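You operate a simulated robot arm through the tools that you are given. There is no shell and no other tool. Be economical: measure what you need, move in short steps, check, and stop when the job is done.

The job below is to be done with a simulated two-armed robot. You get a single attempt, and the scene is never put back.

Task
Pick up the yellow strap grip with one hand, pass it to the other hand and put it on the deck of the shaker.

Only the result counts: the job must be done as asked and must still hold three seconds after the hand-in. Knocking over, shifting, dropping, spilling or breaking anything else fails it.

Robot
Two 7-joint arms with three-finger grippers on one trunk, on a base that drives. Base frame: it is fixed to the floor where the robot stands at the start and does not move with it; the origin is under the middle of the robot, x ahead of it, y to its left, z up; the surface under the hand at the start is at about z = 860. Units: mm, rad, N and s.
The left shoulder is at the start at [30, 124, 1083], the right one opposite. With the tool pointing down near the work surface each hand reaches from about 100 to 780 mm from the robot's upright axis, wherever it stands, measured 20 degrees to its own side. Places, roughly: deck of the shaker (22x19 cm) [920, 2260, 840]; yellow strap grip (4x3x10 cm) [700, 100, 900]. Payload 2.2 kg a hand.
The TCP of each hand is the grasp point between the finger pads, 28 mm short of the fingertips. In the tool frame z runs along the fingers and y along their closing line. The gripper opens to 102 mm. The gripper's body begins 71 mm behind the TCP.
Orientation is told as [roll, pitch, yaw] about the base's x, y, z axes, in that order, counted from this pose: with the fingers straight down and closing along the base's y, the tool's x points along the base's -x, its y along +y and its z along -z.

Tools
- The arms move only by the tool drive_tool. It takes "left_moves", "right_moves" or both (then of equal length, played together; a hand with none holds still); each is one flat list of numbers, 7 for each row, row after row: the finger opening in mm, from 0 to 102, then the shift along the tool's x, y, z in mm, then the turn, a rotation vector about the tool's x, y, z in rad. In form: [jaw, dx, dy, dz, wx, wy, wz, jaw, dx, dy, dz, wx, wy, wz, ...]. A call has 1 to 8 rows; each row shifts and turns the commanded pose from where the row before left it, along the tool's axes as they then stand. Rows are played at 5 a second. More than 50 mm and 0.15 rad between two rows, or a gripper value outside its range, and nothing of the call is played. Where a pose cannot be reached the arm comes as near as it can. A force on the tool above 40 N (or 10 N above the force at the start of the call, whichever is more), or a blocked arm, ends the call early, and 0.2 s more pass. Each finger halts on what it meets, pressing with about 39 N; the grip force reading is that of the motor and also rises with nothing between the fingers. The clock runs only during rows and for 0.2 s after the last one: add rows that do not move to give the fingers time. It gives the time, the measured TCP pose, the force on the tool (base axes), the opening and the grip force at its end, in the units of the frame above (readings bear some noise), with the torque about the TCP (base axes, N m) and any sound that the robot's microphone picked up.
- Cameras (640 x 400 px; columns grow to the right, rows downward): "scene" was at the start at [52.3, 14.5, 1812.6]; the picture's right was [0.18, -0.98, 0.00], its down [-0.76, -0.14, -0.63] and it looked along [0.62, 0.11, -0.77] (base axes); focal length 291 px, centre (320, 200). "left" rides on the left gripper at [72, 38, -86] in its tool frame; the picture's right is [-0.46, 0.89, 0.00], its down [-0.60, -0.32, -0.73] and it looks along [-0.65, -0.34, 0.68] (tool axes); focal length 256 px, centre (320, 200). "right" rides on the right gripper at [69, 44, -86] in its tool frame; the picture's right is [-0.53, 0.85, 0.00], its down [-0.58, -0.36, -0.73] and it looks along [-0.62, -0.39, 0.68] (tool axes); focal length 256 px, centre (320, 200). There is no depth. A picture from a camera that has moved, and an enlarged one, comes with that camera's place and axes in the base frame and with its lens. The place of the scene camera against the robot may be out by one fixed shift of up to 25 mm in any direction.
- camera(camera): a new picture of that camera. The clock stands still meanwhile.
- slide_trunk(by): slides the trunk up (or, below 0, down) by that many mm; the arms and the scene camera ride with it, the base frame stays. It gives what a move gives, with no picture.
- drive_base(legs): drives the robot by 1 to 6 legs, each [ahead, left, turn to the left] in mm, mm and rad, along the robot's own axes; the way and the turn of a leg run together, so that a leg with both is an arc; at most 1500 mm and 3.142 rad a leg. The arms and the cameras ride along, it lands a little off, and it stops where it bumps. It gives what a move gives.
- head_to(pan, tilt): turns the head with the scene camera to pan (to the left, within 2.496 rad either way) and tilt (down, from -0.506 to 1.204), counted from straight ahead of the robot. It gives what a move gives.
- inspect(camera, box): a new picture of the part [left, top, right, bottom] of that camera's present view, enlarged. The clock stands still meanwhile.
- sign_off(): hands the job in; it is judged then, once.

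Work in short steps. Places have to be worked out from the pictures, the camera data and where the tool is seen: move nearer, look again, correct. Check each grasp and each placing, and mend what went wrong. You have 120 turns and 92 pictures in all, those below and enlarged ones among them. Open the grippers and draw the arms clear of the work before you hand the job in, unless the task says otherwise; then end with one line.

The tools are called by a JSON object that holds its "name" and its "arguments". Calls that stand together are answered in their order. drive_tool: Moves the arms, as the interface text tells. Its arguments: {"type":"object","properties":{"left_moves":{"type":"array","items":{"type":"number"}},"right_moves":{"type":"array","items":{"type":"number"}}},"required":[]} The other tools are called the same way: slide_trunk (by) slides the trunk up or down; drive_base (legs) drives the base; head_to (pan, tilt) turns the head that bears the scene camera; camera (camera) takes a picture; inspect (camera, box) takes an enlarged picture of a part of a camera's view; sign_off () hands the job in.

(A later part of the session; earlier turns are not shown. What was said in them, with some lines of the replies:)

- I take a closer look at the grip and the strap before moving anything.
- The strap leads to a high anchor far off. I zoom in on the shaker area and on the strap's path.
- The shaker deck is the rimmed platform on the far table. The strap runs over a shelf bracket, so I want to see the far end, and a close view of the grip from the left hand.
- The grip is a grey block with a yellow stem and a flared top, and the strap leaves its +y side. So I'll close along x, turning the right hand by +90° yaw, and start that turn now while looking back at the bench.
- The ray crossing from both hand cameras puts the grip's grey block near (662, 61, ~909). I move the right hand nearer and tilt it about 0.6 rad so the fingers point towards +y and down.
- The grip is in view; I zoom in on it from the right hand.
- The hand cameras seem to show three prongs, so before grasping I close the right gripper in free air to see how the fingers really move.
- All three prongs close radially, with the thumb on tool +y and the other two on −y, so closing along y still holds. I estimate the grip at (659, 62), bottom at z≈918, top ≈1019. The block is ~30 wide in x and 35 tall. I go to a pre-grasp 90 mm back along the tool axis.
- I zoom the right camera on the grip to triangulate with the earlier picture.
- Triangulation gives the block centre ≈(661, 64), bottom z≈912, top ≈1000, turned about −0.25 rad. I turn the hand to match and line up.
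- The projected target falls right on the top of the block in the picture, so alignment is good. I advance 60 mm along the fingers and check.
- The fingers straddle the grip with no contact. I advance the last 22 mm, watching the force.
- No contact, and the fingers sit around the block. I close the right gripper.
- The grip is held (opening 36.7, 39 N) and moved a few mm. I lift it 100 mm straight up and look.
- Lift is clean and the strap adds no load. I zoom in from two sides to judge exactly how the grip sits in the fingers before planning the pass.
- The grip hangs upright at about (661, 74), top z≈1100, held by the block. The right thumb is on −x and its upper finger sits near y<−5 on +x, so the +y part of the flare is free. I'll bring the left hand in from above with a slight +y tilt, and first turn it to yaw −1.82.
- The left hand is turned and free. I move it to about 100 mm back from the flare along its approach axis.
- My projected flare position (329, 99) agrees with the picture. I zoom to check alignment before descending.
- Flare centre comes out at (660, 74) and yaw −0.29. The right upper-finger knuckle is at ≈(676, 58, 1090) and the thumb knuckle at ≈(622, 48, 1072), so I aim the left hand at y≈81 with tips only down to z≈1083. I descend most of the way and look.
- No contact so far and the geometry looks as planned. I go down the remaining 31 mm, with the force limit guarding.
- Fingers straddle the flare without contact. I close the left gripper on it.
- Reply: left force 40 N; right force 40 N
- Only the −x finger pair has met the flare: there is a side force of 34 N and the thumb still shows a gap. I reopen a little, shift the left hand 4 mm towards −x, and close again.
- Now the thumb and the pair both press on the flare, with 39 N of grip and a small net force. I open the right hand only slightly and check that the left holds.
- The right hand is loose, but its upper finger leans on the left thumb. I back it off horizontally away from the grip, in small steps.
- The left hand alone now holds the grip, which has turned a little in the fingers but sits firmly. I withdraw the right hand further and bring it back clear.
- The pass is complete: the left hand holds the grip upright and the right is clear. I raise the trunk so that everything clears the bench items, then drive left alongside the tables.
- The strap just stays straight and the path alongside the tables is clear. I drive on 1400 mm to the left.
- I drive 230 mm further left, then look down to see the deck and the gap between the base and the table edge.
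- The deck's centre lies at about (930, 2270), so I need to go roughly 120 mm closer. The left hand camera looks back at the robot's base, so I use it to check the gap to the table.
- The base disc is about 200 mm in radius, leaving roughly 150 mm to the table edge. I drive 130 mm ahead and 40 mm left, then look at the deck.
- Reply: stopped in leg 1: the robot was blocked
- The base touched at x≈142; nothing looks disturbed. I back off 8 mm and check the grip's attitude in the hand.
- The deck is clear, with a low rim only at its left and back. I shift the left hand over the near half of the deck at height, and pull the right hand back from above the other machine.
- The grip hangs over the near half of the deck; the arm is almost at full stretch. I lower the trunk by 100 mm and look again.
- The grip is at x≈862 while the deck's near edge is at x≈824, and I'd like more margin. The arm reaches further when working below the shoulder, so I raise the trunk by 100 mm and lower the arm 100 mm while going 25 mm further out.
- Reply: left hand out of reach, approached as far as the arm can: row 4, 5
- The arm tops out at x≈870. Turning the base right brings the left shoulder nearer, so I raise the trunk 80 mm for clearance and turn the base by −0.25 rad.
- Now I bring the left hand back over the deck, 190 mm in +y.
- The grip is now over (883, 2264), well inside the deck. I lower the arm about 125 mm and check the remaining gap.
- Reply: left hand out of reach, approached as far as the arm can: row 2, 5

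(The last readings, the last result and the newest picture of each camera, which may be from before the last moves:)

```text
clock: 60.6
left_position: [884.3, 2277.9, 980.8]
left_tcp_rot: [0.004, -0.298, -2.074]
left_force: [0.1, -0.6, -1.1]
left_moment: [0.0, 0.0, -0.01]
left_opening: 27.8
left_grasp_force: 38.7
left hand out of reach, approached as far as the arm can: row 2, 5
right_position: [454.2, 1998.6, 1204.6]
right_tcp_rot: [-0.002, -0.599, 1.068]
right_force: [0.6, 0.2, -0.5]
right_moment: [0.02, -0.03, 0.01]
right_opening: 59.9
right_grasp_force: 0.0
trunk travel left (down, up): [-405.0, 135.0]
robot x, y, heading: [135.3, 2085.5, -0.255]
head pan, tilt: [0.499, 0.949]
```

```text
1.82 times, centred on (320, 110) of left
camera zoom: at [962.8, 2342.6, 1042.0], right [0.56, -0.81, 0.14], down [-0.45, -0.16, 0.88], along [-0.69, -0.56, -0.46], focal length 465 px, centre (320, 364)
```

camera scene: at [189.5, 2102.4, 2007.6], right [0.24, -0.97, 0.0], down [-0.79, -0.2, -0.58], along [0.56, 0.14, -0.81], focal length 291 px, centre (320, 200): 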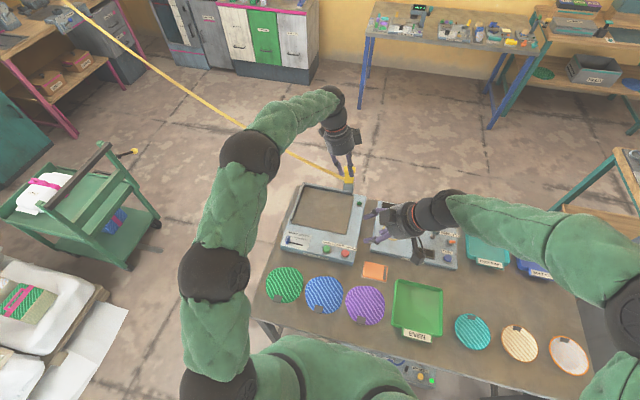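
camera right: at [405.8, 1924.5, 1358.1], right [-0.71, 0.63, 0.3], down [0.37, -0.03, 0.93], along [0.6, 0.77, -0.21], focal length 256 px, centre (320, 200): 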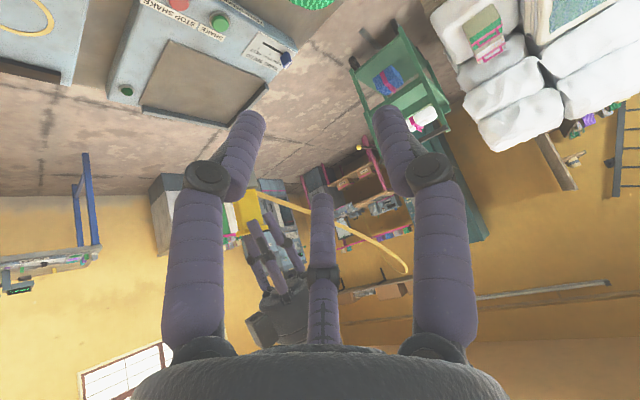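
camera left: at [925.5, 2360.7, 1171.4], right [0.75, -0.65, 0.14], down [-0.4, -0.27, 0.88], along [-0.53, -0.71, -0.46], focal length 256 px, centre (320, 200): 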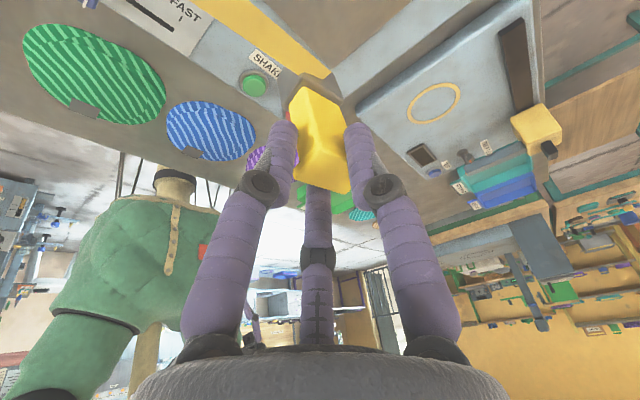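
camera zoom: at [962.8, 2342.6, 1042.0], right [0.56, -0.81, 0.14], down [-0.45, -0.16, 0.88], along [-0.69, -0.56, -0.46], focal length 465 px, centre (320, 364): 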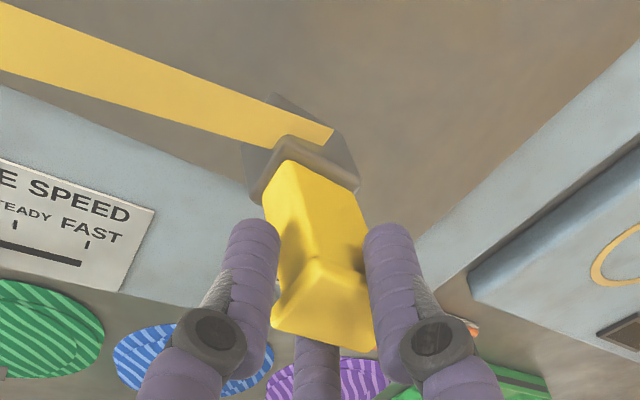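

The arm settled at x≈884, and the grip is still well on the deck. The remaining descent is best done by the trunk: 25 mm, watching the force.

{"name": "slide_trunk", "arguments": {"by": -25}}

{"name": "inspect", "arguments": {"camera": "left", "box": [220, 0, 420, 160]}}

```text
clock: 61.3
left_position: [883.7, 2277.4, 955.8]
left_tcp_rot: [0.004, -0.299, -2.075]
left_force: [0.4, 0.4, -0.5]
left_moment: [-0.01, -0.02, -0.04]
left_opening: 27.9
left_grasp_force: 38.6
right_position: [453.6, 1998.2, 1180.0]
right_tcp_rot: [-0.002, -0.6, 1.068]
right_force: [0.1, 0.2, -0.2]
right_moment: [0.03, 0.01, 0.01]
right_opening: 60.2
right_grasp_force: 0.2
trunk travel left (down, up): [-380.0, 160.0]
robot x, y, heading: [131.6, 2084.2, -0.254]
head pan, tilt: [0.499, 0.949]
```

```text
2.50 times, centred on (320, 80) of left
camera zoom: at [962.5, 2342.7, 1018.0], right [0.56, -0.81, 0.14], down [-0.46, -0.16, 0.87], along [-0.69, -0.56, -0.46], focal length 640 px, centre (320, 500)
```

zoom: 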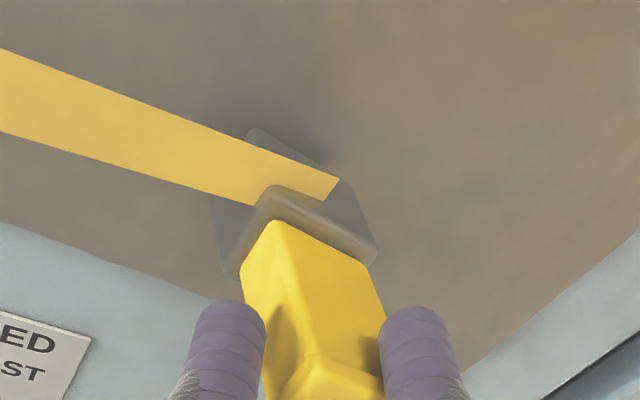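

A contact shadow starts to show beneath the block. I go on in small steps, reading the force.

{"name": "slide_trunk", "arguments": {"by": -7}}

{"name": "slide_trunk", "arguments": {"by": -4}}

{"name": "inspect", "arguments": {"camera": "left", "box": [220, 0, 420, 160]}}

```text
clock: 61.9
left_position: [883.3, 2277.1, 950.1]
left_tcp_rot: [0.007, -0.297, -2.073]
left_force: [-1.8, 0.0, 4.4]
left_moment: [0.0, 0.14, 0.0]
left_opening: 27.8
left_grasp_force: 39.0
right_position: [453.7, 1999.9, 1172.7]
right_tcp_rot: [-0.002, -0.599, 1.068]
right_force: [0.8, -0.2, -0.2]
right_moment: [-0.01, 0.02, -0.01]
right_opening: 60.1
right_grasp_force: 0.1
trunk travel left (down, up): [-373.0, 167.0]
robot x, y, heading: [131.3, 2082.5, -0.257]
head pan, tilt: [0.499, 0.949]
```

```text
clock: 62.4
left_position: [883.3, 2277.9, 949.5]
left_tcp_rot: [0.012, -0.295, -2.074]
left_force: [-2.3, -1.2, 21.2]
left_moment: [-0.06, 0.2, 0.0]
left_opening: 27.8
left_grasp_force: 39.1
right_position: [452.2, 1997.6, 1169.3]
right_tcp_rot: [-0.004, -0.599, 1.067]
right_force: [0.2, 0.4, -0.2]
right_moment: [0.02, 0.01, -0.01]
right_opening: 59.9
right_grasp_force: 0.0
trunk travel left (down, up): [-369.0, 171.0]
robot x, y, heading: [136.8, 2085.4, -0.253]
head pan, tilt: [0.499, 0.949]
```

```text
2.50 times, centred on (320, 80) of left
camera zoom: at [962.5, 2342.4, 1011.6], right [0.56, -0.81, 0.14], down [-0.46, -0.16, 0.87], along [-0.69, -0.56, -0.47], focal length 640 px, centre (320, 500)
```

zoom: 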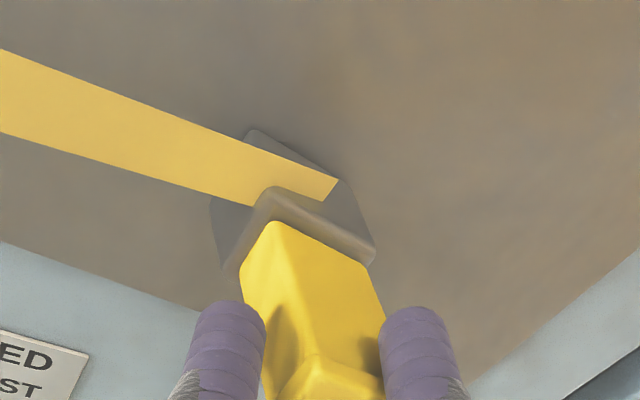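

The block stands on the deck (21 N). I relieve the press by 3 mm, then open the fingers gradually.

{"name": "slide_trunk", "arguments": {"by": 3}}

{"name": "drive_tool", "arguments": {"left_moves": [34, 0, 0, 0, 0, 0, 0, 42, 0, 0, 0, 0, 0, 0, 52, 0, 0, 0, 0, 0, 0, 60, 0, 0, 0, 0, 0, 0, 60, 0, 0, 0, 0, 0, 0]}}

{"name": "inspect", "arguments": {"camera": "left", "box": [200, 0, 440, 200]}}

```text
clock: 62.9
left_position: [882.9, 2276.1, 950.0]
left_tcp_rot: [0.007, -0.295, -2.074]
left_force: [4.2, -0.6, 15.8]
left_moment: [-0.01, -0.44, -0.01]
left_opening: 27.8
left_grasp_force: 39.5
right_position: [452.4, 1998.0, 1171.0]
right_tcp_rot: [-0.002, -0.601, 1.067]
right_force: [-0.4, 0.4, 0.2]
right_moment: [0.01, 0.01, -0.02]
right_opening: 60.0
right_grasp_force: 0.0
trunk travel left (down, up): [-372.0, 168.0]
robot x, y, heading: [134.3, 2082.0, -0.255]
head pan, tilt: [0.499, 0.949]
```

```text
clock: 64.1
left_position: [882.8, 2277.6, 948.6]
left_tcp_rot: [0.003, -0.298, -2.073]
left_force: [0.6, 0.0, -0.8]
left_moment: [0.0, -0.02, 0.0]
left_opening: 59.9
left_grasp_force: 0.0
right_position: [454.2, 1997.9, 1171.2]
right_tcp_rot: [-0.001, -0.601, 1.068]
right_force: [0.1, 0.6, -0.4]
right_moment: [0.01, -0.01, 0.0]
right_opening: 59.9
right_grasp_force: 0.0
trunk travel left (down, up): [-372.0, 168.0]
robot x, y, heading: [135.0, 2084.2, -0.252]
head pan, tilt: [0.499, 0.949]
```

```text
2.00 times, centred on (320, 100) of left
camera zoom: at [962.8, 2342.6, 1009.3], right [0.56, -0.81, 0.14], down [-0.46, -0.16, 0.88], along [-0.69, -0.56, -0.46], focal length 512 px, centre (320, 400)
```

zoom: 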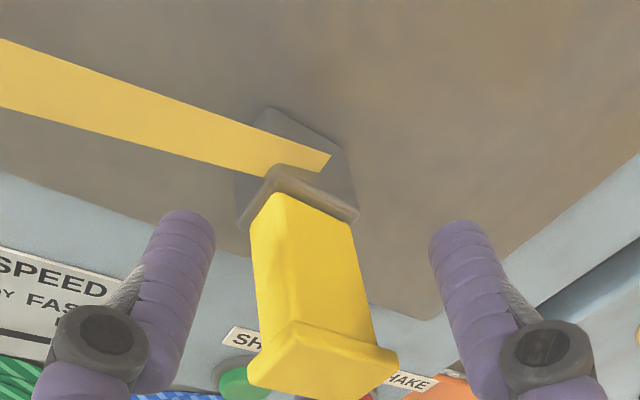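

It stands by itself, free between the open fingers. I lift the hand straight up with the trunk.

{"name": "slide_trunk", "arguments": {"by": 40}}

{"name": "slide_trunk", "arguments": {"by": 120}}

{"name": "inspect", "arguments": {"camera": "left", "box": [160, 0, 480, 200]}}

{"name": "camera", "arguments": {"camera": "scene"}}

```text
clock: 65.0
left_position: [883.1, 2277.4, 986.9]
left_tcp_rot: [0.003, -0.299, -2.074]
left_force: [0.6, 0.2, 0.4]
left_moment: [0.01, 0.0, -0.01]
left_opening: 60.0
left_grasp_force: 0.1
right_position: [454.1, 1997.6, 1211.0]
right_tcp_rot: [-0.001, -0.6, 1.07]
right_force: [0.3, 0.0, -0.5]
right_moment: [-0.02, -0.02, -0.02]
right_opening: 60.2
right_grasp_force: 0.0
trunk travel left (down, up): [-412.0, 128.0]
robot x, y, heading: [134.0, 2088.4, -0.251]
head pan, tilt: [0.499, 0.949]
```

```text
clock: 66.5
left_position: [882.8, 2277.1, 1107.8]
left_tcp_rot: [0.003, -0.299, -2.073]
left_force: [-0.5, 0.1, 0.0]
left_moment: [0.01, 0.03, -0.02]
left_opening: 60.2
left_grasp_force: 0.1
right_position: [453.8, 1997.4, 1331.9]
right_tcp_rot: [-0.001, -0.601, 1.069]
right_force: [0.5, 0.4, -0.6]
right_moment: [-0.01, 0.02, 0.04]
right_opening: 60.2
right_grasp_force: 0.2
trunk travel left (down, up): [-532.0, 8.0]
robot x, y, heading: [131.4, 2082.5, -0.251]
head pan, tilt: [0.499, 0.949]
```

```text
2.00 times, centred on (320, 100) of left
camera zoom: at [962.7, 2342.4, 1168.8], right [0.56, -0.81, 0.14], down [-0.45, -0.16, 0.88], along [-0.69, -0.56, -0.46], focal length 512 px, centre (320, 400)
```

zoom: 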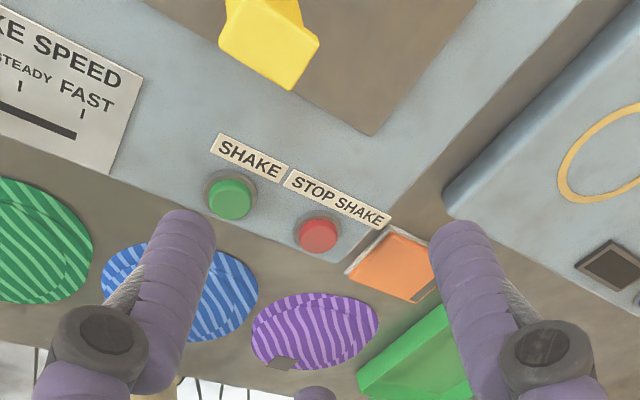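

```text
15 pictures are left
camera scene: at [182.8, 2110.1, 2014.5], right [0.24, -0.97, 0.0], down [-0.79, -0.2, -0.58], along [0.56, 0.14, -0.81], focal length 291 px, centre (320, 200)
```

scene: 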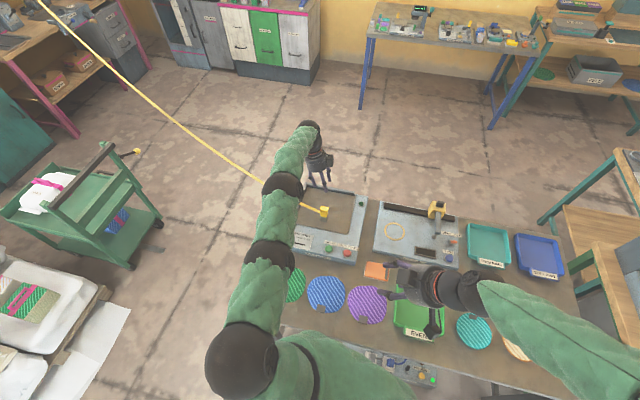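

The grip stands upright alone on the deck. I draw the left hand back towards the robot, away from the strap, and take a last look.

{"name": "drive_tool", "arguments": {"left_moves": [60, -18.4, -35, 5.7, 0, 0, 0, 60, -18.4, -35, 5.7, 0, 0, 0, 60, -18.4, -35, 5.7, 0, 0, 0, 60, -18.4, -35, 5.7, 0, 0, 0, 60, -18.4, -35, 5.7, 0, 0, 0, 60, 0, 0, 0, 0, 0, 0]}}

{"name": "inspect", "arguments": {"camera": "scene", "box": [250, 150, 480, 310]}}

```text
clock: 67.9
left_position: [681.9, 2277.8, 1107.1]
left_tcp_rot: [0.004, -0.299, -2.073]
left_force: [-0.4, 1.1, -0.4]
left_moment: [0.0, 0.01, 0.0]
left_opening: 60.0
left_grasp_force: 0.1
right_position: [456.1, 1998.7, 1331.8]
right_tcp_rot: [0.002, -0.599, 1.068]
right_force: [0.2, -0.3, 0.6]
right_moment: [-0.03, -0.01, 0.02]
right_opening: 60.0
right_grasp_force: 0.1
trunk travel left (down, up): [-532.0, 8.0]
robot x, y, heading: [135.9, 2085.5, -0.253]
head pan, tilt: [0.499, 0.949]
```

```text
2.50 times, centred on (365, 230) of scene
camera zoom: at [183.9, 2110.3, 2014.6], right [0.24, -0.97, 0.0], down [-0.79, -0.2, -0.58], along [0.56, 0.14, -0.81], focal length 727 px, centre (208, 125)
```

zoom: 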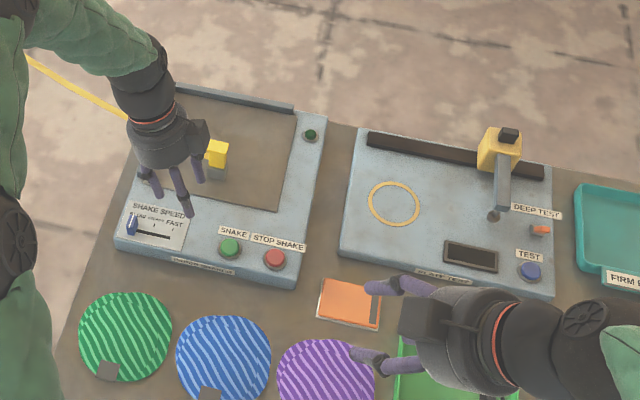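

The grip stands upright and untouched well inside the deck, nothing else has moved, and both hands are open and clear. I hand the job in.

{"name": "sign_off", "arguments": {}}

```text
The job is handed in.
```

I picked up the yellow strap grip with the right hand and passed it to the left in mid-air. The left hand set it upright on the near half of the shaker deck and let go. In the last picture it was standing there on its own, both grippers were open and clear, and nothing else looked moved. While parking at the shaker table, the base bumped something and stopped; I backed it off 8 mm and saw no change in the pictures.
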